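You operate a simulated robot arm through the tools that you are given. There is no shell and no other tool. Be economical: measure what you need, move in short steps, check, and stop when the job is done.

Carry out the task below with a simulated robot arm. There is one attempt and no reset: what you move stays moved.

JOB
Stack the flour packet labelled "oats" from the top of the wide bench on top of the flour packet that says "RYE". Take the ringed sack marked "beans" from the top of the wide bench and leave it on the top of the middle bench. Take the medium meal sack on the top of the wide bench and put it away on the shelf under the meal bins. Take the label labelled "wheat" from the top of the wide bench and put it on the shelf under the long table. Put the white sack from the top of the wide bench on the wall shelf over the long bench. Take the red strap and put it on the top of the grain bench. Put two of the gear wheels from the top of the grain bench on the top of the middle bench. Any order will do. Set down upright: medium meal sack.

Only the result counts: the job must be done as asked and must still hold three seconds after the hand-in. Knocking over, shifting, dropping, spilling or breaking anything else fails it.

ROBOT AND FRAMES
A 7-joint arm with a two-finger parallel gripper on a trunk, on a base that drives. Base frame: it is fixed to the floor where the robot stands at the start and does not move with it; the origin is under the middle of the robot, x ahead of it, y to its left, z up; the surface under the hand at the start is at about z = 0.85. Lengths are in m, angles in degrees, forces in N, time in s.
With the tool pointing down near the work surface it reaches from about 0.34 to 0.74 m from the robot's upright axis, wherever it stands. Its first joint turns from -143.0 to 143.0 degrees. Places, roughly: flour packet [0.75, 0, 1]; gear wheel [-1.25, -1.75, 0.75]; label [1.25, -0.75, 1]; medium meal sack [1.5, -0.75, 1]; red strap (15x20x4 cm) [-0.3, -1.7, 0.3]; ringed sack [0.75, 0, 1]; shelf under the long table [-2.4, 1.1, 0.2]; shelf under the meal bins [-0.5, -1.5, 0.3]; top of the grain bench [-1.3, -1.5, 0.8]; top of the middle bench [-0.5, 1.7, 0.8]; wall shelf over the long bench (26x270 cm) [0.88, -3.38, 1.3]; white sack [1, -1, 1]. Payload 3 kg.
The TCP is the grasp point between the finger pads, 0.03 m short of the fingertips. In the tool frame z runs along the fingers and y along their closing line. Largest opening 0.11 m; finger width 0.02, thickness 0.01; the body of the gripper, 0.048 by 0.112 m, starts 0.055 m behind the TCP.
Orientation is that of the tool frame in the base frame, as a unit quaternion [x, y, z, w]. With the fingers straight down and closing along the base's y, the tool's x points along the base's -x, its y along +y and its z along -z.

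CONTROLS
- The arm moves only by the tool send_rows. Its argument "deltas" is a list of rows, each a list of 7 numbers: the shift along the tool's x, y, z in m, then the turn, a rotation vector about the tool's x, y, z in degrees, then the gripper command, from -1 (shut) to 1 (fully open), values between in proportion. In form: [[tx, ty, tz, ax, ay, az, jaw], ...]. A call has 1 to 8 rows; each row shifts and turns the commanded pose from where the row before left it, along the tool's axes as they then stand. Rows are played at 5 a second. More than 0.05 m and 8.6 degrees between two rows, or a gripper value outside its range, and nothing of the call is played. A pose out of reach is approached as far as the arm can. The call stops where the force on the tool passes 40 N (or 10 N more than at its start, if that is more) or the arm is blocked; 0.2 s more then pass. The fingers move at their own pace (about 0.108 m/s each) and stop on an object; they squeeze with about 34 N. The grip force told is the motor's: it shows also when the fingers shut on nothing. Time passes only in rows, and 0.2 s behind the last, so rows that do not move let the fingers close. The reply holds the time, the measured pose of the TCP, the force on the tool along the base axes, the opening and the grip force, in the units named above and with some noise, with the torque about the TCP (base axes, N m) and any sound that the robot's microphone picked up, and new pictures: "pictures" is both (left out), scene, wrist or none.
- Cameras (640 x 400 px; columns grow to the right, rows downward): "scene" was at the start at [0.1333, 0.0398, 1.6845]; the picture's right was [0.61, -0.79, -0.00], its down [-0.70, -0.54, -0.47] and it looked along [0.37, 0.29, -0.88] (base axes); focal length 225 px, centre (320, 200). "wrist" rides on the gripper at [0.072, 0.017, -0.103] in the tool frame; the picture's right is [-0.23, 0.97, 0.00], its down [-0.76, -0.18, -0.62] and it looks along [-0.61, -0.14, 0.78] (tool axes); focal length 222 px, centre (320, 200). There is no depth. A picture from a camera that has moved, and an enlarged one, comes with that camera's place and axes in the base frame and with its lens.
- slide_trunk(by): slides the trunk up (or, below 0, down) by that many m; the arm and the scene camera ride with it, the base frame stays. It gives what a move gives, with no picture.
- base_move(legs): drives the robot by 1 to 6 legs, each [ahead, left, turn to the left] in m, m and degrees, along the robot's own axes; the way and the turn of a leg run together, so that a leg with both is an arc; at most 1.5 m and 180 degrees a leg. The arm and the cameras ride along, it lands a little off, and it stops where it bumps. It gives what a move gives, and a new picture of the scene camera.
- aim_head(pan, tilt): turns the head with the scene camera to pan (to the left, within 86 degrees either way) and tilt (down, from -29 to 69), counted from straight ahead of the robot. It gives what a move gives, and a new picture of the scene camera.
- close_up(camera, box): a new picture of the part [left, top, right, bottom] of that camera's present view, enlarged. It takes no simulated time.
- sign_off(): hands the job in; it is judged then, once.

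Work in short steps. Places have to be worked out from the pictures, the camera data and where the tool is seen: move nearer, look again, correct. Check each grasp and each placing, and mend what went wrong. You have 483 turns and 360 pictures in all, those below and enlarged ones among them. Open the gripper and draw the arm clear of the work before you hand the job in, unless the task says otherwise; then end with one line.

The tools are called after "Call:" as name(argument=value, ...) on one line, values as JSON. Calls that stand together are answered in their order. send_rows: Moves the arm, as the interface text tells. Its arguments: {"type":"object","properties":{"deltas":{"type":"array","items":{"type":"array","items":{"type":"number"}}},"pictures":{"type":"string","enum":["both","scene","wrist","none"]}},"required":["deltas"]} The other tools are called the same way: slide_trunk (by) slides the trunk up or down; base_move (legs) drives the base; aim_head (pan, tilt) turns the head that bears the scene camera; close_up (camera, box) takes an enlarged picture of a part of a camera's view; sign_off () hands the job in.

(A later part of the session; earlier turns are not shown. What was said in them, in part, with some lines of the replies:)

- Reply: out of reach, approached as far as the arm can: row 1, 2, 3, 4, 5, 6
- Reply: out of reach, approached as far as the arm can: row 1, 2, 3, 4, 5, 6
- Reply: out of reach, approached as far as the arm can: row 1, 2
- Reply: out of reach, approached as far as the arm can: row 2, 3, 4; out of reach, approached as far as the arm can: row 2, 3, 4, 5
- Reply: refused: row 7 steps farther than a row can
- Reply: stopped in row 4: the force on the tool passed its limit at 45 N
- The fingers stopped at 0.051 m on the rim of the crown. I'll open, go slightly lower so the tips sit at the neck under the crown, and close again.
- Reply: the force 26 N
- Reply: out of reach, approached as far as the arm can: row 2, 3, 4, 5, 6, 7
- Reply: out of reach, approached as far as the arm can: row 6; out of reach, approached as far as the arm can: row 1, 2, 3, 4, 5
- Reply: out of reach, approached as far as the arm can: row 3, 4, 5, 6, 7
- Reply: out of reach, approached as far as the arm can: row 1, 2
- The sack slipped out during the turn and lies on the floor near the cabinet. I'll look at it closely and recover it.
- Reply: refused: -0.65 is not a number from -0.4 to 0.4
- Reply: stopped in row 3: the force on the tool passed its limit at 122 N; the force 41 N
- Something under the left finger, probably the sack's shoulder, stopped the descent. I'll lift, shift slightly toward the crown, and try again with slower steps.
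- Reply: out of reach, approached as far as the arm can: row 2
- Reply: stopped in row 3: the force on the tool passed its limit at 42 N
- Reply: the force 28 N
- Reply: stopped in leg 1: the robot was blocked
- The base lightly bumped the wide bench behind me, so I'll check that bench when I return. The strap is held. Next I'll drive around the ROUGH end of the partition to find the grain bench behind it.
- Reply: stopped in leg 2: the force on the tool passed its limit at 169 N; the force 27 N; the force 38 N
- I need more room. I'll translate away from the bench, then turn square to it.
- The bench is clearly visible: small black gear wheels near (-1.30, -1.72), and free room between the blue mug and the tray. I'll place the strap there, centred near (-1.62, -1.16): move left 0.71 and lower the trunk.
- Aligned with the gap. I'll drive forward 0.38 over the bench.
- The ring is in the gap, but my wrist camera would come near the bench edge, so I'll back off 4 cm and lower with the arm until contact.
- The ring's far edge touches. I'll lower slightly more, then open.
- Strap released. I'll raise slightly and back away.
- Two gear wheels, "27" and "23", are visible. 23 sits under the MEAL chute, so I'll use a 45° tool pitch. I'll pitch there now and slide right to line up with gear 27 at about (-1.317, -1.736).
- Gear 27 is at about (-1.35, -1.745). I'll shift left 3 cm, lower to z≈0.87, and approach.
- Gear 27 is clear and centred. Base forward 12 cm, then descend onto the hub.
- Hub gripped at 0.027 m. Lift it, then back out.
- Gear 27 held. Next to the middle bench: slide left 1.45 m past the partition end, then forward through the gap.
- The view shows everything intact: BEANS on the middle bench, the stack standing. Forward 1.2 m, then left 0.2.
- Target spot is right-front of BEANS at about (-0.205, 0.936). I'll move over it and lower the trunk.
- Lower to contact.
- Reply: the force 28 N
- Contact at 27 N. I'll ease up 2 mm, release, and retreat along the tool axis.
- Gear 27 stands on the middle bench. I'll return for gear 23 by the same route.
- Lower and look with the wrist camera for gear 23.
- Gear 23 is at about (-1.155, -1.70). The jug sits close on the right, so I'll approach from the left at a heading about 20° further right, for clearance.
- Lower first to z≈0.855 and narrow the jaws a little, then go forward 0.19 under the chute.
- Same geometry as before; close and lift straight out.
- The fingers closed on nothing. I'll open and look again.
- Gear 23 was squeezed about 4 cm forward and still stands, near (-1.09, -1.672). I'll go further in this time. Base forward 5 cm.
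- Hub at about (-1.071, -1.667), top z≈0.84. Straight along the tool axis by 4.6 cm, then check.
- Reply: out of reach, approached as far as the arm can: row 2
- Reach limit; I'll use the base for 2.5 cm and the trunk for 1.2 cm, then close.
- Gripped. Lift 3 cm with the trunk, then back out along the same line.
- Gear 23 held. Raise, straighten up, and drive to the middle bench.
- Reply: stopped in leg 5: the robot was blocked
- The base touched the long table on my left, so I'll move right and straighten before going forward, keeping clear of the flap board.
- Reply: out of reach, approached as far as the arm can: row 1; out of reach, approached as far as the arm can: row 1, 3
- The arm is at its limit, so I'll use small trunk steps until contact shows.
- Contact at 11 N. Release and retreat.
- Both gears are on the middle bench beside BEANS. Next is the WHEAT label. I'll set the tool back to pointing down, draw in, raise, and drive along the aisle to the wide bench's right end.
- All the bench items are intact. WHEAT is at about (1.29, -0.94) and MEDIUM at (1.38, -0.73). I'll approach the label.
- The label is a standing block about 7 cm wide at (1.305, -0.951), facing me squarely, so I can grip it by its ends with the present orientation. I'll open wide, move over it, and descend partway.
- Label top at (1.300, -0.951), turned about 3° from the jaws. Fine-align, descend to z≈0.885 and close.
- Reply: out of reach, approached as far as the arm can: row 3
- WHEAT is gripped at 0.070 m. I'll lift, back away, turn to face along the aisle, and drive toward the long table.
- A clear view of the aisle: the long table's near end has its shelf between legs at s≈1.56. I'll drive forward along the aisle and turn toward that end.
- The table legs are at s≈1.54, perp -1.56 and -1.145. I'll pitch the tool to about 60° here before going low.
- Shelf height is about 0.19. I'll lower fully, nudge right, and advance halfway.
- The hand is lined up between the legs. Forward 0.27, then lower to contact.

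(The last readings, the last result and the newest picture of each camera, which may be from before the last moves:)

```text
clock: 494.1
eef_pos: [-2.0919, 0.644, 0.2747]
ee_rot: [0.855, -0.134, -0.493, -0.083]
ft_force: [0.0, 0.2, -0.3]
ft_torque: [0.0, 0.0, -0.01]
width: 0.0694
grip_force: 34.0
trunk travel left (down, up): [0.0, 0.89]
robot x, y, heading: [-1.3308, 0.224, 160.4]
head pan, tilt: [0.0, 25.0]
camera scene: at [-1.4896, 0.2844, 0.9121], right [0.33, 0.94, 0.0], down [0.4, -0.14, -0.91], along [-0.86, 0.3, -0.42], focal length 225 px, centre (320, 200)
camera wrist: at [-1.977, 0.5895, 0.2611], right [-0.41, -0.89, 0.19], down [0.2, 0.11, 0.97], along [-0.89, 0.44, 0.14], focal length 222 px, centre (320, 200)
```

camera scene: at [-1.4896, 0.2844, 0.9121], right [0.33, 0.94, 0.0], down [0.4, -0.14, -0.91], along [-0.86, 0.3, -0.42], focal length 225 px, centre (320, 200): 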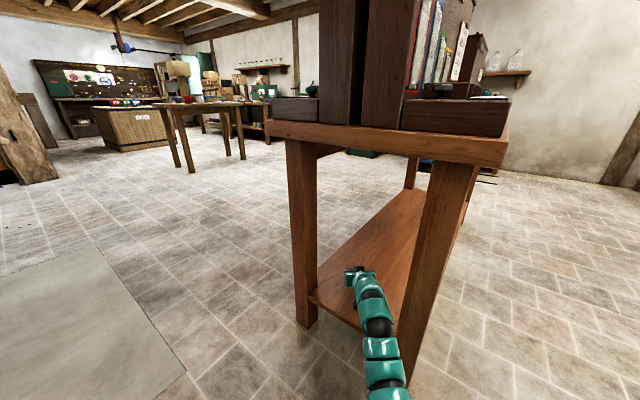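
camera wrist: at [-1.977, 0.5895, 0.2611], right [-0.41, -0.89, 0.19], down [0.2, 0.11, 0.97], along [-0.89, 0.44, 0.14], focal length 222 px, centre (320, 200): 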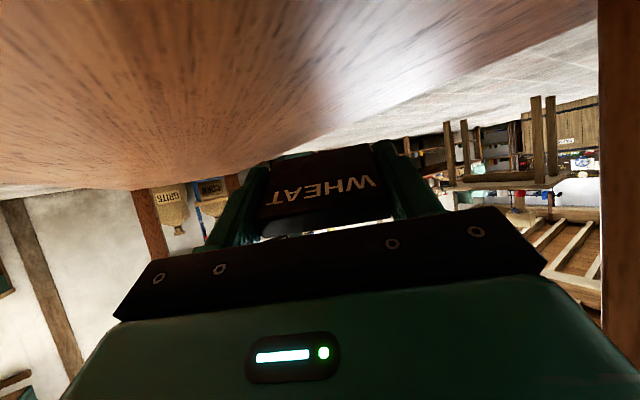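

Call:
send_rows(deltas=[[0.0129, 0, 0.0077, 0, 0, 0, -1], [0.0086, 0, 0.0052, 0, 0, 0, -1], [0.0086, 0, 0.0052, 0, 0, 0, -1]], pictures="wrist")

Call:
close_up(camera="scene", box=[270, 180, 470, 305])

```text
clock: 494.9
eef_pos: [-2.0909, 0.645, 0.2372]
ee_rot: [0.856, -0.133, -0.492, -0.083]
ft_force: [-0.8, -0.3, -0.5]
ft_torque: [0.0, -0.01, 0.0]
width: 0.0693
grip_force: 33.5
trunk travel left (down, up): [0.0, 0.89]
robot x, y, heading: [-1.3283, 0.2257, 160.8]
head pan, tilt: [0.0, 25.0]
camera wrist: at [-1.9779, 0.5908, 0.225], right [-0.41, -0.89, 0.19], down [0.2, 0.11, 0.97], along [-0.89, 0.44, 0.13], focal length 222 px, centre (320, 200)
```

wrist: 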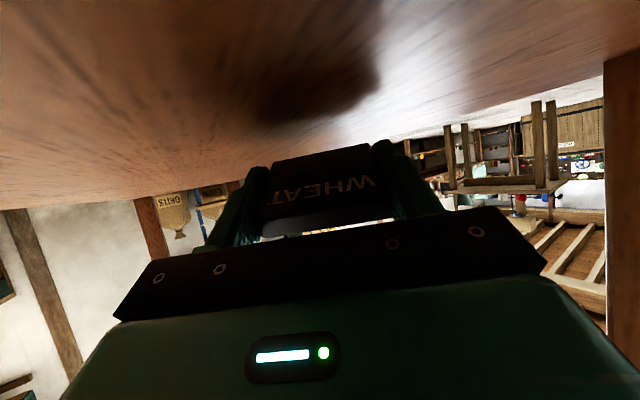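

```text
3.20 times, centred on (370, 242) of scene
camera zoom: at [-1.4896, 0.2844, 0.9121], right [0.33, 0.94, 0.0], down [0.4, -0.14, -0.91], along [-0.86, 0.3, -0.42], focal length 720 px, centre (160, 64)
```

zoom: 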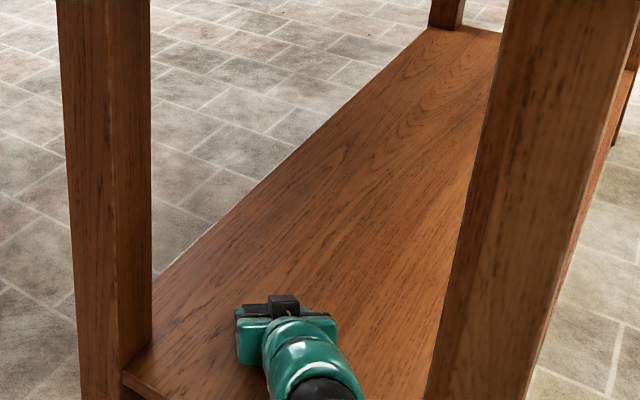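

The hand is well over the shelf. I'll lower another 1.5 cm, watching the force.

Call:
send_rows(deltas=[[0.0052, 0, 0.0031, 0, 0, 0, -1], [0.0043, 0, 0.0026, 0, 0, 0, -1], [0.0034, 0, 0.0021, 0, 0, 0, -1]], pictures="none")

```text
clock: 495.8
eef_pos: [-2.0929, 0.6462, 0.2334]
ee_rot: [0.852, -0.133, -0.499, -0.084]
ft_force: [4.7, 0.1, 19.7]
ft_torque: [-1.27, -2.96, 0.15]
width: 0.0696
grip_force: 34.4
trunk travel left (down, up): [0.0, 0.89]
robot x, y, heading: [-1.3301, 0.2235, 160.6]
head pan, tilt: [0.0, 25.0]
stopped in row 3: the force on the tool passed its limit at 44 N (the readings are from after the stop); the commanded pose is now the measured one
```

The wrist camera touched the shelf edge; the label is within about 1 cm of the surface. I'll lift 3 mm and release.

Call:
send_rows(deltas=[[-0.0026, 0, -0.0015, 0, 0, 0, -1], [0, 0, 0, 0, 0, 0, 0.4], [0, 0, 0, 0, 0, 0, 0.6], [0, 0, 0, 0, 0, 0, 0.9], [-0.017, 0, -0.01, 0, 0, 0, 0.9]], pictures="wrist")

Call:
base_move(legs=[[-0.15, 0, 0], [-0.25, 0, 0]])

Call:
close_up(camera="scene", box=[240, 140, 480, 290])

```text
clock: 497.0
eef_pos: [-2.0918, 0.6453, 0.2488]
ee_rot: [0.855, -0.134, -0.495, -0.083]
ft_force: [-0.1, 1.2, -0.6]
ft_torque: [0.02, 0.01, 0.0]
width: 0.1044
grip_force: 0.1
trunk travel left (down, up): [0.0, 0.89]
robot x, y, heading: [-1.3302, 0.2239, 160.8]
head pan, tilt: [0.0, 25.0]
camera wrist: at [-1.9781, 0.5908, 0.2365], right [-0.41, -0.89, 0.19], down [0.21, 0.11, 0.97], along [-0.89, 0.44, 0.14], focal length 222 px, centre (320, 200)
```

wrist: 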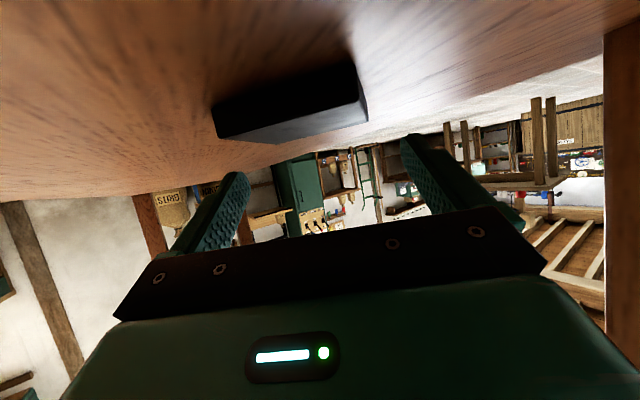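

```text
clock: 499.7
eef_pos: [-1.7222, 0.5164, 0.2508]
ee_rot: [0.854, -0.133, -0.497, -0.082]
ft_force: [-0.3, 0.6, -0.3]
ft_torque: [0.03, -0.01, 0.02]
width: 0.1047
grip_force: 0.0
trunk travel left (down, up): [0.0, 0.89]
robot x, y, heading: [-0.96, 0.1008, 160.4]
head pan, tilt: [0.0, 25.0]
camera scene: at [-1.1195, 0.1546, 0.9121], right [0.33, 0.94, 0.0], down [0.4, -0.14, -0.91], along [-0.86, 0.3, -0.42], focal length 225 px, centre (320, 200)
```

scene: 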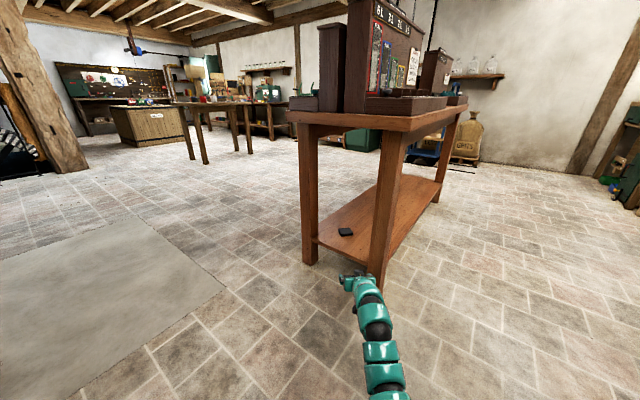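

```text
2.67 times, centred on (360, 215) of scene
camera zoom: at [-1.1195, 0.1546, 0.9121], right [0.33, 0.94, 0.0], down [0.4, -0.14, -0.91], along [-0.86, 0.3, -0.42], focal length 600 px, centre (213, 160)
```

zoom: 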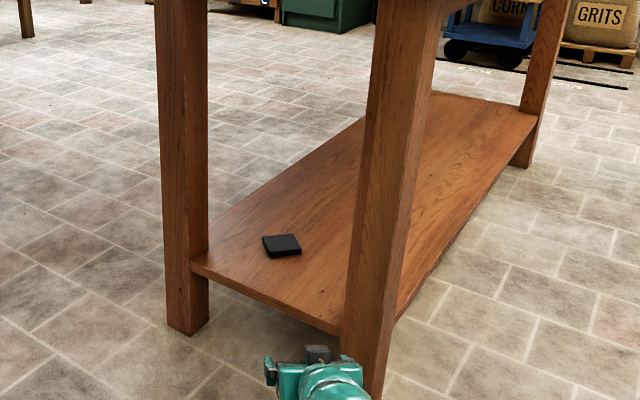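

The label lies on the long table's shelf. Last item is MEDIUM. I'll raise, turn back, and drive to the wide bench's right end.

Call:
slide_trunk(by=0.4)

Call:
slide_trunk(by=0.4)

Call:
slide_trunk(by=0.09)

Call:
send_rows(deltas=[[-0.0343, 0, -0.0206, 0, 0, 0, 0.5], [-0.0343, 0, -0.0206, 0, 0, 0, 0.5], [-0.0343, 0, -0.0206, 0, 0, 0, 0.5]], pictures="none")

Call:
base_move(legs=[[0, 0, -64], [0, 0, -64], [0.15, 0, 0], [0, -0.9, 0], [0, -0.9, 0]])

Call:
aim_head(pan=0, tilt=40)

```text
clock: 503.6
eef_pos: [-1.7213, 0.5166, 0.6503]
ee_rot: [0.854, -0.134, -0.496, -0.083]
ft_force: [0.0, 0.4, 0.0]
ft_torque: [0.0, 0.04, 0.02]
width: 0.1045
grip_force: 0.0
trunk travel left (down, up): [-0.4, 0.49]
robot x, y, heading: [-0.9598, 0.098, 160.5]
head pan, tilt: [0.0, 25.0]
```

```text
clock: 507.4
eef_pos: [-1.7215, 0.5163, 1.0494]
ee_rot: [0.854, -0.134, -0.497, -0.083]
ft_force: [-0.5, -0.3, -0.7]
ft_torque: [0.0, -0.01, 0.02]
width: 0.1044
grip_force: 0.0
trunk travel left (down, up): [-0.8, 0.09]
robot x, y, heading: [-0.9622, 0.0978, 160.6]
head pan, tilt: [0.0, 25.0]
```

```text
clock: 508.6
eef_pos: [-1.7214, 0.5151, 1.1402]
ee_rot: [0.854, -0.134, -0.496, -0.083]
ft_force: [0.5, 0.8, 0.5]
ft_torque: [-0.01, 0.0, 0.0]
width: 0.1046
grip_force: 0.1
trunk travel left (down, up): [-0.89, 0.0]
robot x, y, heading: [-0.9589, 0.0955, 160.5]
head pan, tilt: [0.0, 25.0]
```

```text
clock: 509.4
eef_pos: [-1.717, 0.5147, 1.2604]
ee_rot: [0.854, -0.134, -0.496, -0.083]
ft_force: [0.3, 0.6, -0.3]
ft_torque: [0.0, 0.0, 0.01]
width: 0.0825
grip_force: 0.0
trunk travel left (down, up): [-0.89, 0.0]
robot x, y, heading: [-0.9577, 0.0963, 160.6]
head pan, tilt: [0.0, 25.0]
```

```text
clock: 525.3
eef_pos: [0.9761, -1.0313, 1.2599]
ee_rot: [-0.257, 0.825, 0.145, 0.482]
ft_force: [0.5, -0.4, 0.1]
ft_torque: [-0.01, 0.04, 0.01]
width: 0.0825
grip_force: 0.0
trunk travel left (down, up): [-0.89, 0.0]
robot x, y, heading: [0.1831, -1.376, 32.8]
head pan, tilt: [0.0, 25.0]
camera scene: at [0.3276, -1.28, 1.8021], right [0.54, -0.84, 0.0], down [-0.35, -0.23, -0.91], along [0.76, 0.49, -0.42], focal length 225 px, centre (320, 200)
```

scene: 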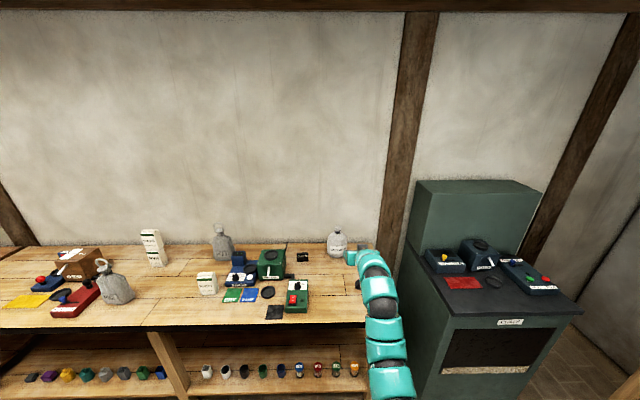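

```text
clock: 526.1
eef_pos: [0.9757, -1.0303, 1.2599]
ee_rot: [-0.257, 0.825, 0.145, 0.482]
ft_force: [-0.5, 0.4, -0.1]
ft_torque: [0.01, 0.01, 0.0]
width: 0.0825
grip_force: 0.0
trunk travel left (down, up): [-0.89, 0.0]
robot x, y, heading: [0.1811, -1.3736, 33.2]
head pan, tilt: [0.0, 40.0]
camera scene: at [0.3214, -1.2833, 1.7788], right [0.54, -0.84, 0.0], down [-0.54, -0.35, -0.77], along [0.64, 0.42, -0.64], focal length 225 px, centre (320, 200)
```

scene: 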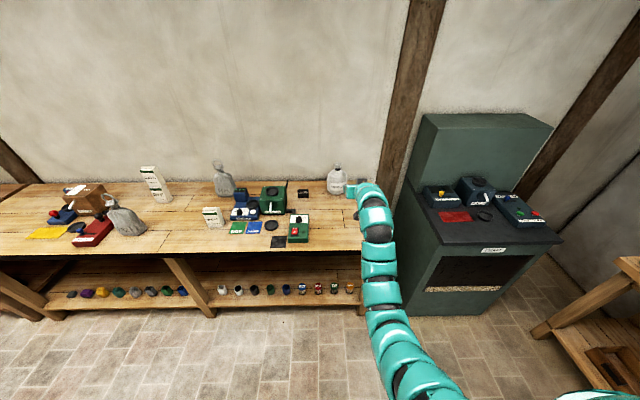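

Call:
close_up(camera="scene", box=[290, 145, 386, 205])

Call:
close_up(camera="wrist", box=[0, 0, 640, 400])

```text
6.67 times, centred on (338, 175) of scene
camera zoom: at [0.3214, -1.2833, 1.7788], right [0.54, -0.84, 0.0], down [-0.54, -0.35, -0.77], along [0.64, 0.42, -0.64], focal length 1500 px, centre (200, 367)
```

zoom: 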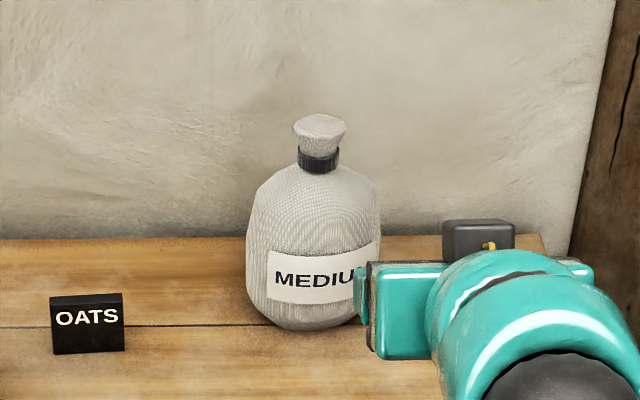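

```text
1.00 times, centred on (320, 200) of wrist (not enlarged: the box is as wide or as high as the picture)
camera zoom: at [0.8617, -1.0867, 1.2471], right [-0.46, 0.87, 0.19], down [-0.04, -0.23, 0.97], along [0.89, 0.44, 0.14], focal length 222 px, centre (320, 200)
```

zoom: 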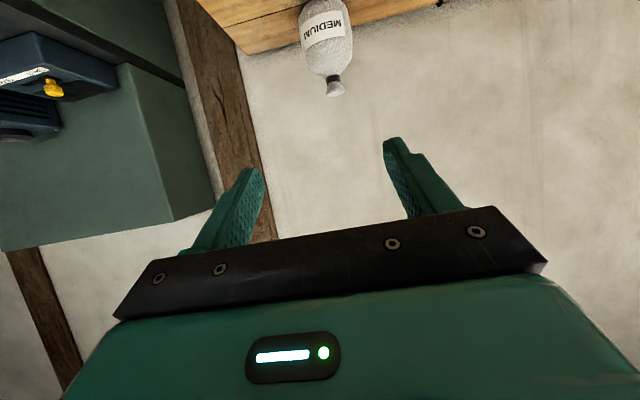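

MEDIUM's neck band is near (1.41, -0.705), z≈1.01, with a flared cap above, so a horizontal grip on the neck will carry it upright. I'll pitch to 75°, lower the trunk, and approach.

Call:
send_rows(deltas=[[0, 0, 0, 0, -7.5, 0, 0.5], [0, 0, 0, 0, -7.5, 0, 0.5]], pictures="none")

Call:
slide_trunk(by=-0.245)

Call:
base_move(legs=[[0, 0.035, -0.5], [0.36, 0, 0]])

Call:
close_up(camera="scene", box=[280, 100, 440, 200])

Call:
close_up(camera="wrist", box=[0, 0, 640, 400])

```text
clock: 526.7
eef_pos: [0.9761, -1.0296, 1.261]
ee_rot: [-0.234, 0.755, 0.176, 0.586]
ft_force: [0.4, -0.8, -0.1]
ft_torque: [0.01, 0.03, -0.03]
width: 0.0823
grip_force: 0.1
trunk travel left (down, up): [-0.89, 0.0]
robot x, y, heading: [0.1791, -1.3739, 32.8]
head pan, tilt: [0.0, 40.0]
```

```text
clock: 529.2
eef_pos: [0.9753, -1.0289, 1.0157]
ee_rot: [-0.235, 0.755, 0.177, 0.586]
ft_force: [-0.1, -0.2, 0.6]
ft_torque: [0.01, 0.01, 0.01]
width: 0.0824
grip_force: 0.1
trunk travel left (down, up): [-0.645, 0.245]
robot x, y, heading: [0.1794, -1.3724, 32.9]
head pan, tilt: [0.0, 40.0]
```

```text
clock: 532.0
eef_pos: [1.2656, -0.8271, 1.0147]
ee_rot: [-0.228, 0.758, 0.171, 0.587]
ft_force: [0.5, -0.4, 0.2]
ft_torque: [0.01, -0.04, 0.0]
width: 0.0823
grip_force: 0.1
trunk travel left (down, up): [-0.645, 0.245]
robot x, y, heading: [0.4605, -1.1569, 31.9]
head pan, tilt: [0.0, 40.0]
camera scene: at [0.6048, -1.0673, 1.5336], right [0.53, -0.85, 0.0], down [-0.55, -0.34, -0.77], along [0.65, 0.4, -0.64], focal length 225 px, centre (320, 200)
```

scene: 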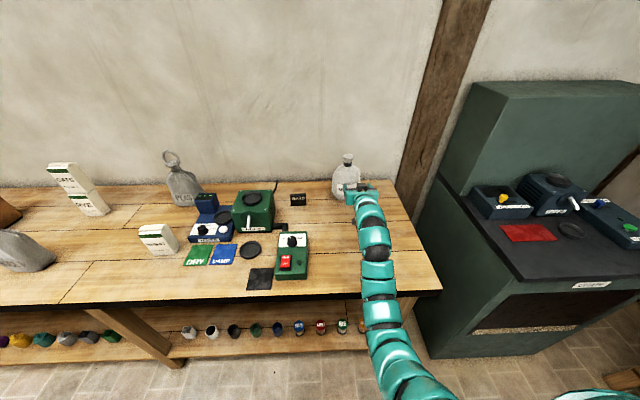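

```text
4.00 times, centred on (360, 150) of scene
camera zoom: at [0.6048, -1.0673, 1.5336], right [0.53, -0.85, 0.0], down [-0.55, -0.34, -0.77], along [0.65, 0.4, -0.64], focal length 900 px, centre (160, 400)
```

zoom: 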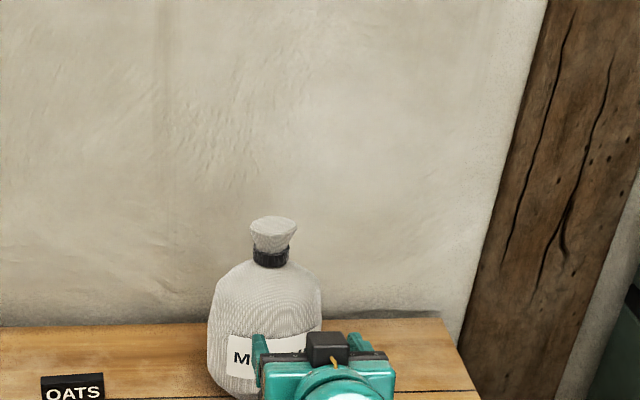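

```text
1.00 times, centred on (320, 200) of wrist (not enlarged: the box is as wide or as high as the picture)
camera zoom: at [1.1555, -0.878, 0.9694], right [-0.48, 0.85, 0.21], down [-0.25, -0.37, 0.9], along [0.84, 0.38, 0.39], focal length 222 px, centre (320, 200)
```

zoom: 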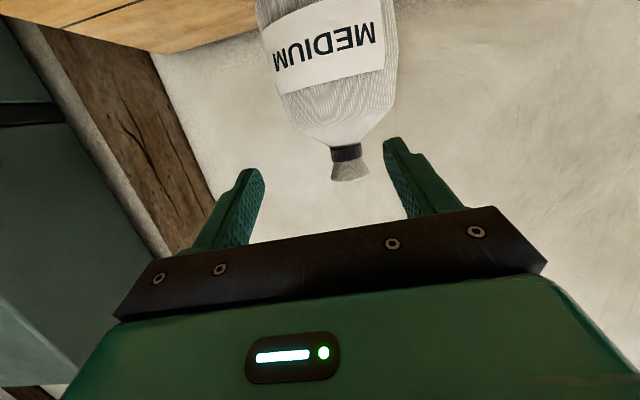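

Triangulated neck at (1.387, -0.723, 1.026). I'll adjust left 2.4 cm and up 1.1 cm, then forward most of the way.

Call:
send_rows(deltas=[[-0.0106, 0.024, -0.003, 0, 0, 0, 0.5]], pictures="none")

Call:
base_move(legs=[[0.1, 0, 0]])

Call:
close_up(camera="wrist", box=[0, 0, 640, 400])

Call:
close_up(camera="scene", box=[280, 100, 440, 200])

```text
clock: 532.4
eef_pos: [1.25, -0.8068, 1.0262]
ee_rot: [-0.227, 0.758, 0.17, 0.588]
ft_force: [0.1, 0.6, -0.7]
ft_torque: [0.02, 0.01, 0.01]
width: 0.0822
grip_force: 0.1
trunk travel left (down, up): [-0.645, 0.245]
robot x, y, heading: [0.4593, -1.1558, 31.6]
head pan, tilt: [0.0, 40.0]
```

```text
clock: 533.5
eef_pos: [1.3359, -0.7503, 1.0241]
ee_rot: [-0.228, 0.758, 0.171, 0.587]
ft_force: [0.7, 0.5, -0.7]
ft_torque: [0.05, 0.0, 0.01]
width: 0.0826
grip_force: 0.1
trunk travel left (down, up): [-0.645, 0.245]
robot x, y, heading: [0.5453, -1.101, 31.9]
head pan, tilt: [0.0, 40.0]
camera scene: at [0.6908, -1.0133, 1.5335], right [0.53, -0.85, 0.0], down [-0.55, -0.34, -0.77], along [0.65, 0.4, -0.64], focal length 225 px, centre (320, 200)
```

scene: 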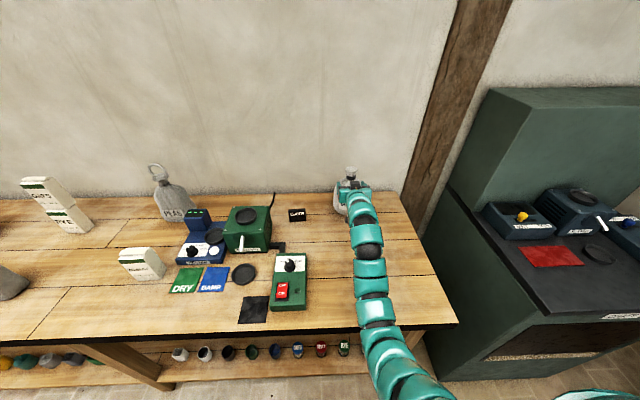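

```text
1.00 times, centred on (320, 200) of wrist (not enlarged: the box is as wide or as high as the picture)
camera zoom: at [1.2273, -0.8016, 0.9783], right [-0.49, 0.85, 0.21], down [-0.25, -0.37, 0.9], along [0.84, 0.38, 0.39], focal length 222 px, centre (320, 200)
```

zoom: 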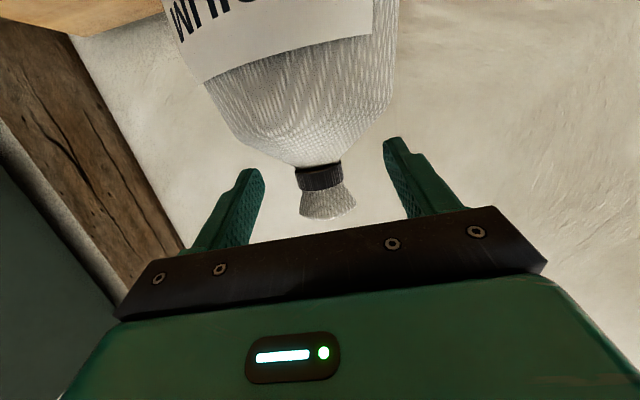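

```text
4.00 times, centred on (360, 150) of scene
camera zoom: at [0.6908, -1.0133, 1.5335], right [0.53, -0.85, 0.0], down [-0.55, -0.34, -0.77], along [0.65, 0.4, -0.64], focal length 900 px, centre (160, 400)
```

zoom: 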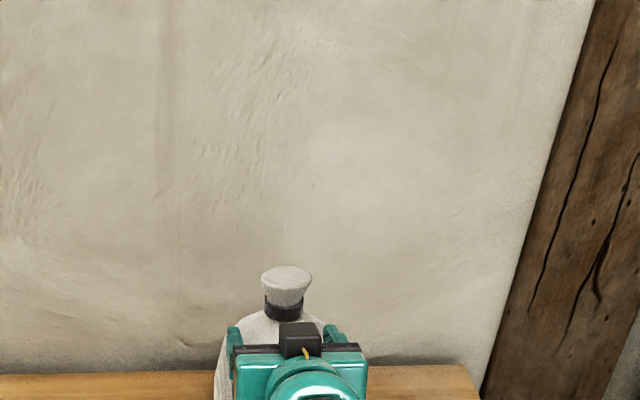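

The neck is centred. Advance 5.5 cm along the tool and close.

Call:
send_rows(deltas=[[-0.01, -0.003, 0.026, 0, 0, 0, 0.5], [-0.01, 0, 0.026, 0, 0, 0, 0.5]], pictures="wrist")

```text
clock: 534.1
eef_pos: [1.3834, -0.7229, 1.0316]
ee_rot: [-0.229, 0.757, 0.172, 0.587]
ft_force: [-0.2, -0.3, -0.5]
ft_torque: [-0.01, -0.02, 0.02]
width: 0.0824
grip_force: 0.1
trunk travel left (down, up): [-0.645, 0.245]
robot x, y, heading: [0.5468, -1.1029, 32.0]
head pan, tilt: [0.0, 40.0]
camera wrist: at [1.2749, -0.7741, 0.9854], right [-0.49, 0.85, 0.21], down [-0.25, -0.37, 0.9], along [0.84, 0.38, 0.39], focal length 222 px, centre (320, 200)
```

wrist: 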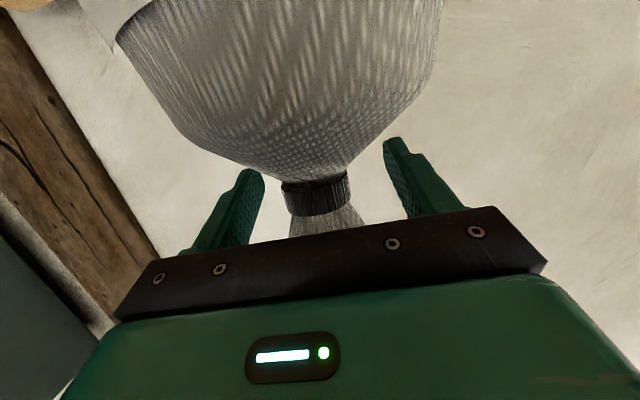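

Call:
send_rows(deltas=[[0, 0, 0, 0, 0, 0, -1], [0, 0, 0, 0, 0, 0, -1], [0, 0, 0, 0, 0, 0, -1], [0, 0, 0, 0, 0, 0, -1]], pictures="wrist")

```text
clock: 535.1
eef_pos: [1.3841, -0.7243, 1.0317]
ee_rot: [-0.228, 0.758, 0.17, 0.587]
ft_force: [4.3, -0.2, 4.0]
ft_torque: [0.38, -0.35, -0.15]
width: 0.0349
grip_force: 33.5
trunk travel left (down, up): [-0.645, 0.245]
robot x, y, heading: [0.5453, -1.1041, 32.0]
head pan, tilt: [0.0, 40.0]
camera wrist: at [1.2752, -0.775, 0.9853], right [-0.49, 0.85, 0.21], down [-0.25, -0.37, 0.9], along [0.84, 0.38, 0.39], focal length 222 px, centre (320, 200)
```

wrist: 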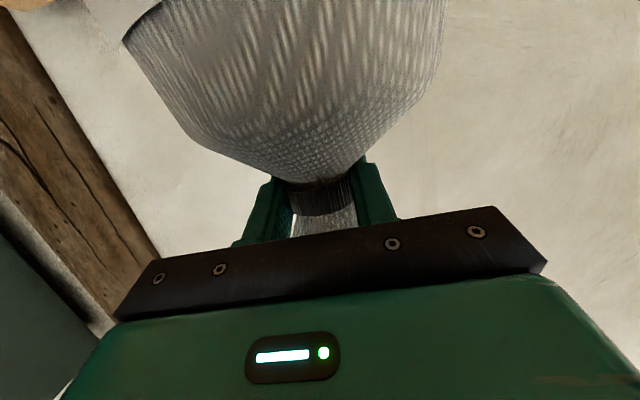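

Neck gripped at 0.035 m. Lift gently.

Call:
slide_trunk(by=0.06)

Call:
slide_trunk(by=0.18)

Call:
base_move(legs=[[-0.2, 0, 0]])

Call:
close_up(camera="wrist", box=[0, 0, 640, 400])

```text
clock: 536.1
eef_pos: [1.3847, -0.7237, 1.0889]
ee_rot: [-0.229, 0.758, 0.171, 0.586]
ft_force: [-0.9, 0.3, -9.7]
ft_torque: [0.07, 0.04, 0.05]
width: 0.0351
grip_force: 33.6
trunk travel left (down, up): [-0.705, 0.185]
robot x, y, heading: [0.5466, -1.1008, 31.9]
head pan, tilt: [0.0, 40.0]
```

```text
clock: 538.1
eef_pos: [1.3848, -0.7232, 1.2694]
ee_rot: [-0.229, 0.758, 0.171, 0.587]
ft_force: [0.9, 0.3, -10.2]
ft_torque: [0.0, 0.05, -0.05]
width: 0.0352
grip_force: 34.1
trunk travel left (down, up): [-0.885, 0.005]
robot x, y, heading: [0.5469, -1.1006, 31.8]
head pan, tilt: [0.0, 40.0]
```

```text
clock: 539.7
eef_pos: [1.2086, -0.8285, 1.2694]
ee_rot: [-0.231, 0.757, 0.173, 0.586]
ft_force: [-1.0, -0.6, -9.2]
ft_torque: [0.01, 0.07, 0.01]
width: 0.0346
grip_force: 34.1
trunk travel left (down, up): [-0.885, 0.005]
robot x, y, heading: [0.3721, -1.2096, 32.1]
head pan, tilt: [0.0, 40.0]
camera scene: at [0.5164, -1.1219, 1.7737], right [0.53, -0.85, 0.0], down [-0.54, -0.34, -0.77], along [0.65, 0.41, -0.64], focal length 225 px, centre (320, 200)
```

scene: 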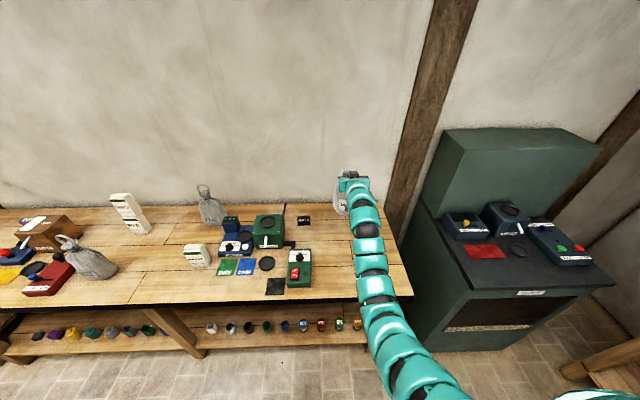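

```text
1.00 times, centred on (320, 200) of wrist (not enlarged: the box is as wide or as high as the picture)
camera zoom: at [1.1003, -0.8794, 1.2243], right [-0.49, 0.85, 0.21], down [-0.25, -0.37, 0.9], along [0.84, 0.39, 0.39], focal length 222 px, centre (320, 200)
```

zoom: 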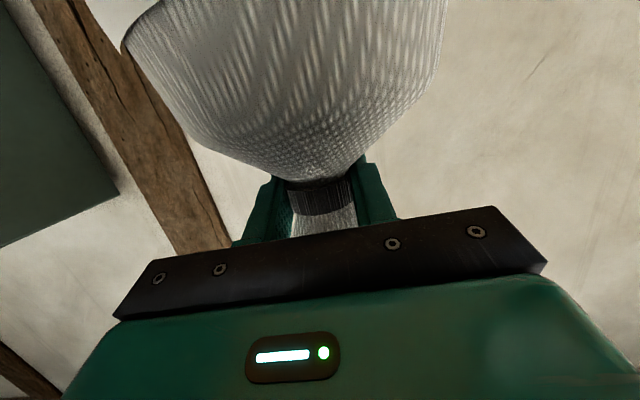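

Held and hanging straight. I'll turn right toward the bins in gentle legs.

Call:
base_move(legs=[[0, 0, -15], [0, 0, -15], [0, 0, -15], [0, 0, -15], [0, 0, -15], [0, 0, -15]])

Call:
base_move(legs=[[0.0, 0, -15], [0, 0, -15], [0, 0, -15], [0, 0, -15], [0, 0, -15], [0, 0, -14.5]])

Call:
aim_head(pan=0, tilt=45)

```text
clock: 545.5
eef_pos: [0.7664, -2.0416, 1.2683]
ee_rot: [0.368, 0.701, -0.288, 0.539]
ft_force: [-0.9, 0.5, -9.5]
ft_torque: [0.02, 0.03, 0.0]
width: 0.0346
grip_force: 34.1
trunk travel left (down, up): [-0.885, 0.005]
robot x, y, heading: [0.3743, -1.2085, -57.4]
head pan, tilt: [0.0, 40.0]
camera scene: at [0.4655, -1.3504, 1.7736], right [-0.84, -0.54, 0.0], down [-0.35, 0.54, -0.77], along [0.42, -0.64, -0.64], focal length 225 px, centre (320, 200)
```

scene: 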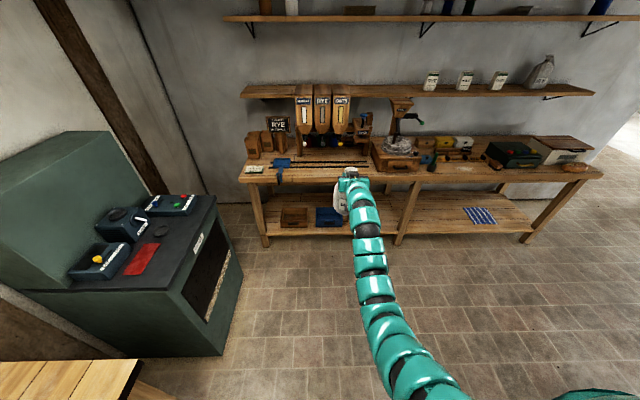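

```text
clock: 551.1
eef_pos: [-0.4461, -1.6274, 1.2693]
ee_rot: [0.753, 0.247, -0.581, 0.186]
ft_force: [0.2, 0.0, -9.5]
ft_torque: [0.0, -0.03, 0.01]
width: 0.0347
grip_force: 34.4
trunk travel left (down, up): [-0.885, 0.005]
robot x, y, heading: [0.3743, -1.2093, -145.5]
head pan, tilt: [0.0, 40.0]
camera scene: at [0.238, -1.3038, 1.7736], right [-0.57, 0.82, 0.0], down [0.53, 0.36, -0.77], along [-0.63, -0.43, -0.64], focal length 225 px, centre (320, 200)
```

scene: 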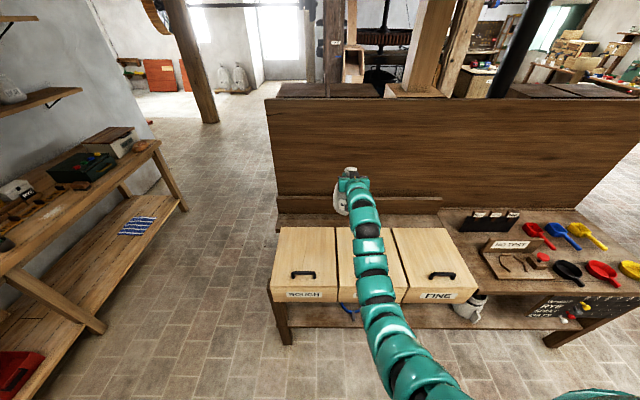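

```text
clock: 551.8
eef_pos: [-0.4461, -1.6264, 1.2685]
ee_rot: [0.753, 0.246, -0.581, 0.185]
ft_force: [-0.3, -0.1, -10.1]
ft_torque: [0.02, -0.04, -0.02]
width: 0.0348
grip_force: 34.0
trunk travel left (down, up): [-0.885, 0.005]
robot x, y, heading: [0.3697, -1.2144, -145.5]
head pan, tilt: [0.0, 45.0]
camera scene: at [0.241, -1.3022, 1.7663], right [-0.57, 0.82, 0.0], down [0.58, 0.4, -0.71], along [-0.58, -0.4, -0.71], focal length 225 px, centre (320, 200)
```

scene: 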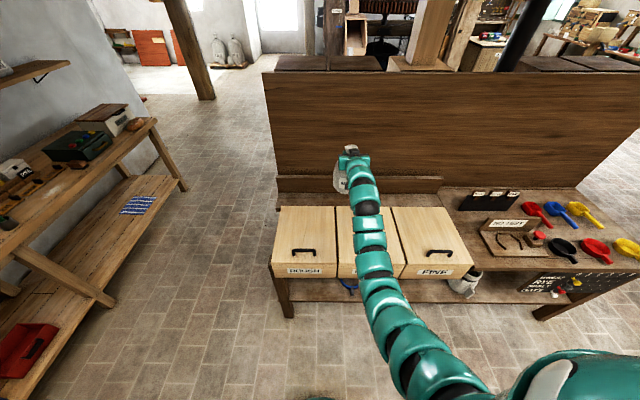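

I'm facing the bins. I'll back up so the sack clears the bin fronts, shift left over the empty place where the strap was, then lower.

Call:
base_move(legs=[[-0.16, 0, -1], [-0.16, 0.07, -1], [0, 0.1, 0]])

Call:
slide_trunk(by=-0.35)

Call:
slide_trunk(by=-0.33)

Call:
aim_head(pan=10, tilt=30)

Call:
close_up(camera="scene", box=[240, 120, 520, 295])

```text
clock: 555.0
eef_pos: [-0.1032, -1.5683, 1.2682]
ee_rot: [0.757, 0.233, -0.585, 0.174]
ft_force: [0.8, -0.6, -8.7]
ft_torque: [0.02, -0.04, -0.02]
width: 0.0345
grip_force: 34.1
trunk travel left (down, up): [-0.885, 0.005]
robot x, y, heading: [0.7293, -1.181, -147.5]
head pan, tilt: [0.0, 45.0]
camera scene: at [0.5954, -1.267, 1.7662], right [-0.54, 0.84, 0.0], down [0.6, 0.38, -0.71], along [-0.6, -0.38, -0.71], focal length 225 px, centre (320, 200)
```

scene: 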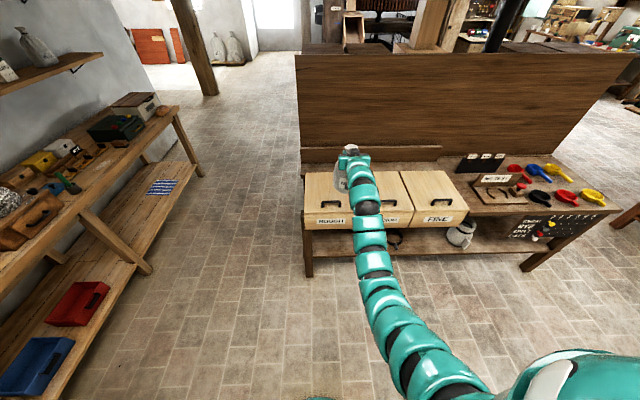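

```text
clock: 558.4
eef_pos: [-0.1031, -1.5672, 0.9194]
ee_rot: [0.757, 0.232, -0.585, 0.174]
ft_force: [0.5, 0.1, -10.3]
ft_torque: [0.09, 0.0, -0.01]
width: 0.0343
grip_force: 34.0
trunk travel left (down, up): [-0.535, 0.355]
robot x, y, heading: [0.7328, -1.1797, -147.4]
head pan, tilt: [0.0, 45.0]
```

```text
clock: 561.7
eef_pos: [-0.1021, -1.5667, 0.5879]
ee_rot: [0.757, 0.233, -0.585, 0.174]
ft_force: [-0.1, -0.4, -10.7]
ft_torque: [0.04, -0.02, -0.01]
width: 0.0338
grip_force: 33.8
trunk travel left (down, up): [-0.205, 0.685]
robot x, y, heading: [0.7289, -1.1792, -147.4]
head pan, tilt: [0.0, 45.0]
```

```text
clock: 562.5
eef_pos: [-0.1008, -1.5669, 0.5885]
ee_rot: [0.757, 0.233, -0.585, 0.175]
ft_force: [0.3, 0.8, -10.4]
ft_torque: [0.14, 0.05, -0.02]
width: 0.0341
grip_force: 33.9
trunk travel left (down, up): [-0.205, 0.685]
robot x, y, heading: [0.7278, -1.1788, -147.4]
head pan, tilt: [10.0, 30.0]
camera scene: at [0.598, -1.2829, 1.1088], right [-0.68, 0.74, 0.0], down [0.37, 0.34, -0.87], along [-0.64, -0.58, -0.5], focal length 225 px, centre (320, 200)
```

scene: 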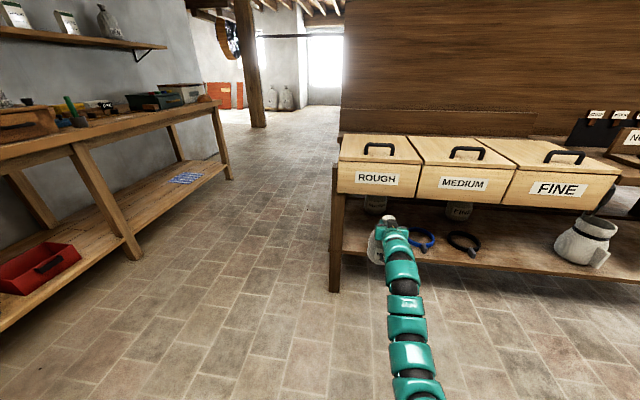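

```text
2.29 times, centred on (380, 208) of scene
camera zoom: at [0.598, -1.2829, 1.1088], right [-0.68, 0.74, 0.0], down [0.37, 0.34, -0.87], along [-0.64, -0.58, -0.5], focal length 514 px, centre (183, 183)
```

zoom: 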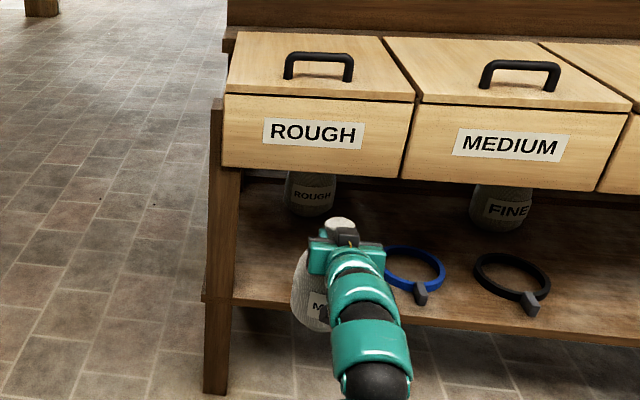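

Everything lines up. Lower 4 cm so the cap clears the bins, then move forward 0.24.

Call:
slide_trunk(by=-0.04)

Call:
base_move(legs=[[0.12, 0, 0], [0.115, 0, 0]])

Call:
close_up(camera="scene", box=[280, 120, 520, 270])

Call:
close_up(camera="wrist", box=[0, 0, 640, 400])

```text
clock: 563.3
eef_pos: [-0.1033, -1.5666, 0.5486]
ee_rot: [0.757, 0.232, -0.586, 0.174]
ft_force: [0.4, -0.3, -9.7]
ft_torque: [0.02, -0.04, -0.01]
width: 0.0341
grip_force: 33.5
trunk travel left (down, up): [-0.165, 0.725]
robot x, y, heading: [0.7308, -1.1788, -147.5]
head pan, tilt: [10.0, 30.0]
```

```text
clock: 565.3
eef_pos: [-0.3, -1.689, 0.5475]
ee_rot: [0.757, 0.233, -0.585, 0.174]
ft_force: [1.2, 0.4, -9.2]
ft_torque: [0.02, -0.01, 0.01]
width: 0.0338
grip_force: 34.0
trunk travel left (down, up): [-0.165, 0.725]
robot x, y, heading: [0.5364, -1.3008, -147.7]
head pan, tilt: [10.0, 30.0]
camera scene: at [0.402, -1.4068, 1.0689], right [-0.67, 0.74, 0.0], down [0.37, 0.34, -0.87], along [-0.64, -0.58, -0.5], focal length 225 px, centre (320, 200)
```

scene: 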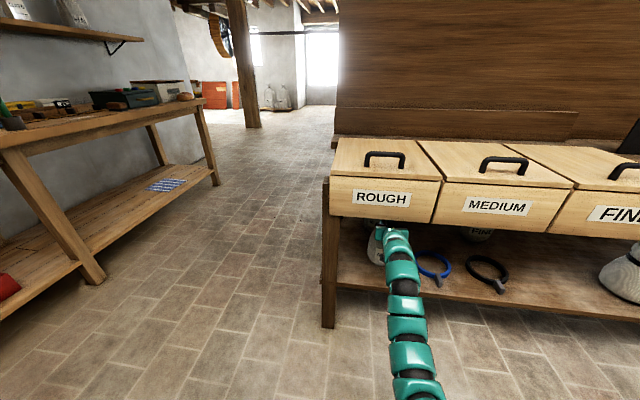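

```text
2.67 times, centred on (400, 195) of scene
camera zoom: at [0.402, -1.4068, 1.0689], right [-0.67, 0.74, 0.0], down [0.37, 0.34, -0.87], along [-0.64, -0.58, -0.5], focal length 600 px, centre (107, 213)
```

zoom: 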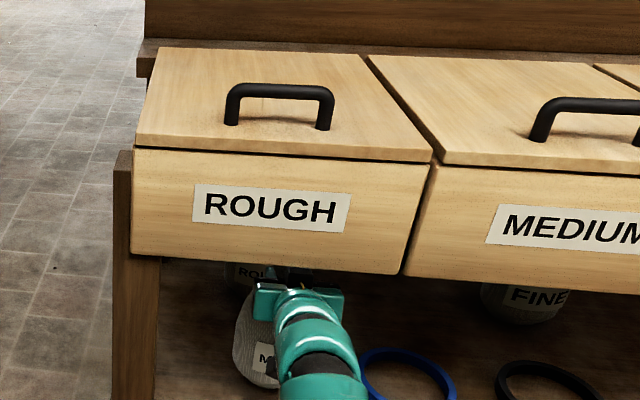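

```text
1.00 times, centred on (320, 200) of wrist (not enlarged: the box is as wide or as high as the picture)
camera zoom: at [-0.1919, -1.6369, 0.5035], right [0.49, -0.84, 0.21], down [0.25, 0.37, 0.9], along [-0.83, -0.39, 0.39], focal length 222 px, centre (320, 200)
```

zoom: 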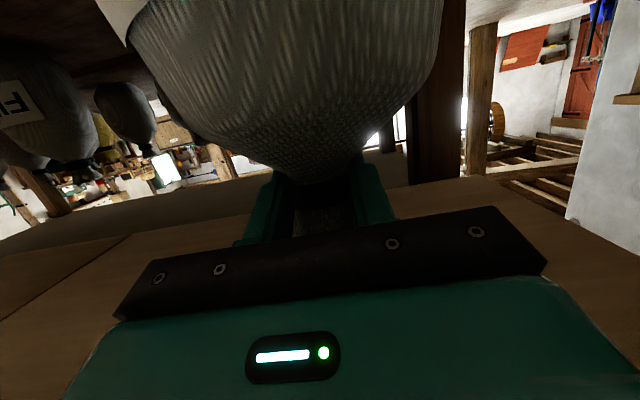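

In position. Lower gently to the shelf.

Call:
slide_trunk(by=-0.022)

Call:
slide_trunk(by=-0.005)

Call:
slide_trunk(by=-0.004)

```text
clock: 566.0
eef_pos: [-0.2981, -1.6894, 0.5253]
ee_rot: [0.757, 0.232, -0.585, 0.174]
ft_force: [0.1, 0.0, -9.7]
ft_torque: [-0.02, -0.05, -0.01]
width: 0.034
grip_force: 34.3
trunk travel left (down, up): [-0.143, 0.747]
robot x, y, heading: [0.535, -1.3032, -147.5]
head pan, tilt: [10.0, 30.0]
```

```text
clock: 566.5
eef_pos: [-0.2984, -1.6895, 0.521]
ee_rot: [0.757, 0.233, -0.585, 0.175]
ft_force: [0.6, 0.2, -8.9]
ft_torque: [0.01, -0.04, 0.0]
width: 0.0338
grip_force: 33.9
trunk travel left (down, up): [-0.138, 0.752]
robot x, y, heading: [0.5365, -1.3025, -147.4]
head pan, tilt: [10.0, 30.0]
```

```text
clock: 567.1
eef_pos: [-0.2996, -1.6893, 0.5171]
ee_rot: [0.757, 0.233, -0.584, 0.175]
ft_force: [1.4, -0.1, -9.4]
ft_torque: [0.01, -0.03, 0.01]
width: 0.034
grip_force: 33.8
trunk travel left (down, up): [-0.134, 0.756]
robot x, y, heading: [0.5359, -1.3047, -147.8]
head pan, tilt: [10.0, 30.0]
```

Call:
slide_trunk(by=-0.004)

Call:
slide_trunk(by=-0.004)

Call:
slide_trunk(by=-0.003)

```text
clock: 567.6
eef_pos: [-0.299, -1.689, 0.5128]
ee_rot: [0.757, 0.233, -0.586, 0.175]
ft_force: [-0.8, -1.2, -8.3]
ft_torque: [-0.16, 0.15, -0.02]
width: 0.0337
grip_force: 34.0
trunk travel left (down, up): [-0.13, 0.76]
robot x, y, heading: [0.5367, -1.3018, -147.6]
head pan, tilt: [10.0, 30.0]
```

```text
clock: 568.1
eef_pos: [-0.2988, -1.6876, 0.5146]
ee_rot: [0.755, 0.231, -0.588, 0.175]
ft_force: [-2.1, 1.0, 6.1]
ft_torque: [-0.63, 0.38, -0.13]
width: 0.0337
grip_force: 33.8
trunk travel left (down, up): [-0.126, 0.764]
robot x, y, heading: [0.5337, -1.3006, -147.7]
head pan, tilt: [10.0, 30.0]
```

```text
clock: 568.6
eef_pos: [-0.2977, -1.6884, 0.5135]
ee_rot: [0.754, 0.231, -0.59, 0.175]
ft_force: [-8.2, 0.1, 21.5]
ft_torque: [-0.69, 0.3, -0.22]
width: 0.0337
grip_force: 34.0
trunk travel left (down, up): [-0.123, 0.767]
robot x, y, heading: [0.535, -1.304, -147.5]
head pan, tilt: [10.0, 30.0]
```

Firm contact. I'll ease up 3 mm and open gently.

Call:
slide_trunk(by=0.004)

Call:
send_rows(deltas=[[0, 0, 0, 0, 0, 0, -0.3], [0, 0, 0, 0, 0, 0, -0.1], [0, 0, 0, 0, 0, 0, 0.2], [0, 0, 0, 0, 0, 0, 0.5], [0, 0, 0, 0, 0, 0, 0.8]], pictures="wrist")

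Call:
close_up(camera="scene", box=[280, 120, 520, 270])

```text
clock: 569.2
eef_pos: [-0.2984, -1.6889, 0.5124]
ee_rot: [0.756, 0.232, -0.586, 0.174]
ft_force: [-9.4, 1.7, 17.3]
ft_torque: [-0.17, 0.47, -0.23]
width: 0.0338
grip_force: 34.3
trunk travel left (down, up): [-0.127, 0.763]
robot x, y, heading: [0.5364, -1.302, -147.5]
head pan, tilt: [10.0, 30.0]
```

```text
clock: 570.4
eef_pos: [-0.2977, -1.688, 0.512]
ee_rot: [0.757, 0.232, -0.585, 0.175]
ft_force: [0.3, -0.5, -0.9]
ft_torque: [-0.01, 0.03, 0.0]
width: 0.099
grip_force: 0.0
trunk travel left (down, up): [-0.127, 0.763]
robot x, y, heading: [0.5335, -1.3022, -147.4]
head pan, tilt: [10.0, 30.0]
camera wrist: at [-0.1915, -1.6368, 0.4664], right [0.49, -0.84, 0.21], down [0.25, 0.37, 0.9], along [-0.83, -0.39, 0.39], focal length 222 px, centre (320, 200)
```

wrist: 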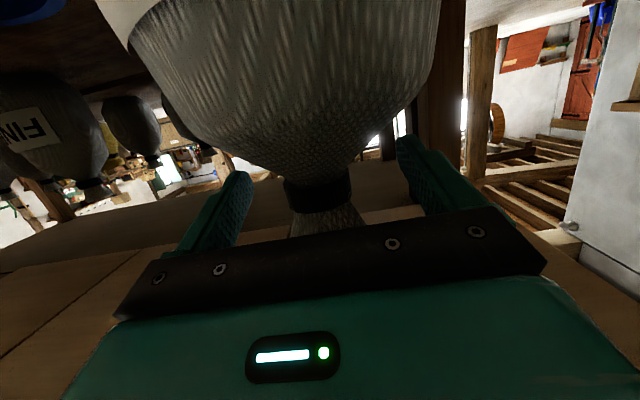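

```text
2.67 times, centred on (400, 195) of scene
camera zoom: at [0.4029, -1.4065, 1.0311], right [-0.67, 0.74, 0.0], down [0.37, 0.34, -0.87], along [-0.64, -0.58, -0.5], focal length 600 px, centre (107, 213)
```

zoom: 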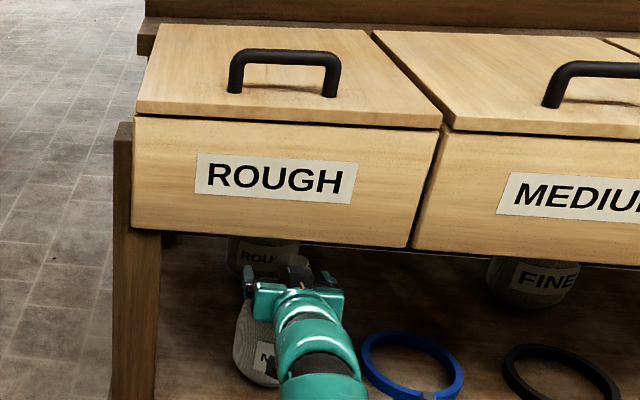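

Released and standing. Withdraw straight back and check.

Call:
base_move(legs=[[-0.1, 0, 0], [-0.14, 0, 0]])

Call:
close_up(camera="scene", box=[300, 110, 540, 260])

```text
clock: 572.5
eef_pos: [-0.0939, -1.5575, 0.5107]
ee_rot: [0.757, 0.231, -0.587, 0.174]
ft_force: [0.5, -0.2, 0.1]
ft_torque: [0.0, 0.01, 0.03]
width: 0.099
grip_force: 0.1
trunk travel left (down, up): [-0.127, 0.763]
robot x, y, heading: [0.7364, -1.1732, -147.7]
head pan, tilt: [10.0, 30.0]
camera scene: at [0.6072, -1.277, 1.0311], right [-0.67, 0.74, 0.0], down [0.37, 0.34, -0.87], along [-0.64, -0.58, -0.5], focal length 225 px, centre (320, 200)
```

scene: 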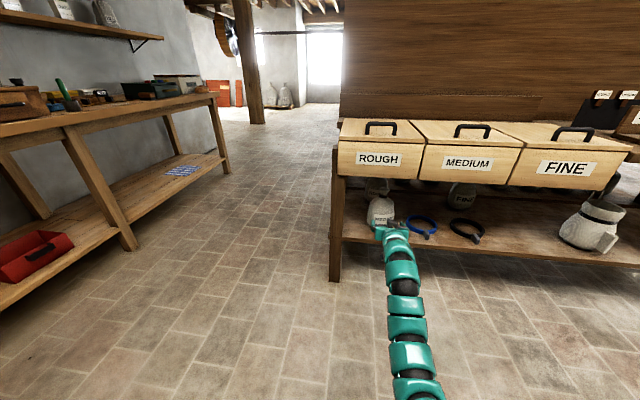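

```text
2.67 times, centred on (420, 185) of scene
camera zoom: at [0.6072, -1.277, 1.0311], right [-0.67, 0.74, 0.0], down [0.37, 0.34, -0.87], along [-0.64, -0.58, -0.5], focal length 600 px, centre (53, 240)
```

zoom: 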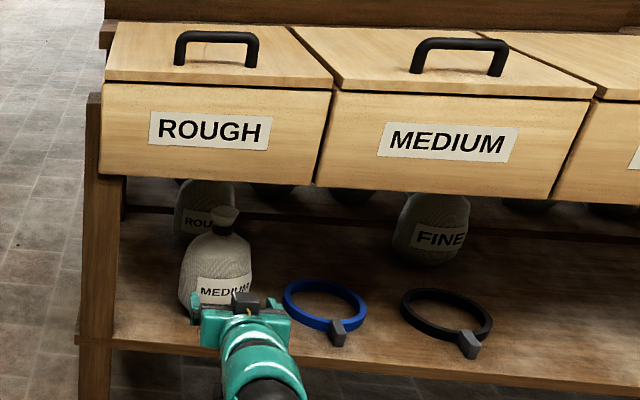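

MEDIUM stands upright on the shelf under the bins. I'll raise the arm clear and take a last look around.

Call:
slide_trunk(by=0.4)

Call:
aim_head(pan=-80, tilt=25)

```text
clock: 576.3
eef_pos: [-0.0939, -1.558, 0.9116]
ee_rot: [0.757, 0.231, -0.585, 0.174]
ft_force: [-0.3, -0.4, 0.0]
ft_torque: [0.0, 0.02, -0.01]
width: 0.0987
grip_force: 0.1
trunk travel left (down, up): [-0.527, 0.363]
robot x, y, heading: [0.74, -1.1748, -147.5]
head pan, tilt: [10.0, 30.0]
```

```text
clock: 578.0
eef_pos: [-0.0937, -1.5586, 0.9111]
ee_rot: [0.757, 0.232, -0.586, 0.174]
ft_force: [0.2, -0.6, 0.9]
ft_torque: [0.02, -0.01, 0.01]
width: 0.099
grip_force: 0.0
trunk travel left (down, up): [-0.527, 0.363]
robot x, y, heading: [0.7424, -1.1752, -147.7]
head pan, tilt: [-80.0, 25.0]
camera scene: at [0.6121, -1.148, 1.4391], right [0.74, 0.67, 0.0], down [0.28, -0.31, -0.91], along [-0.61, 0.67, -0.42], focal length 225 px, centre (320, 200)
```

scene: 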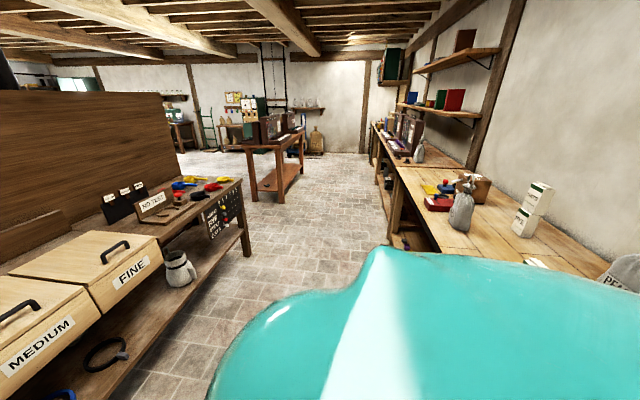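

The stack and BEANS are still standing, and the gripper is open and clear of the work. Handing in.

Call:
sign_off()

```text
The job is handed in.
```

All seven placements are done and I handed the job in, but the white sack slipped onto the floor once before I recovered it, the strap hit the OATS dispenser, and the base bumped the wide bench and the long table; I saw nothing moved or damaged, but did not check every spot.
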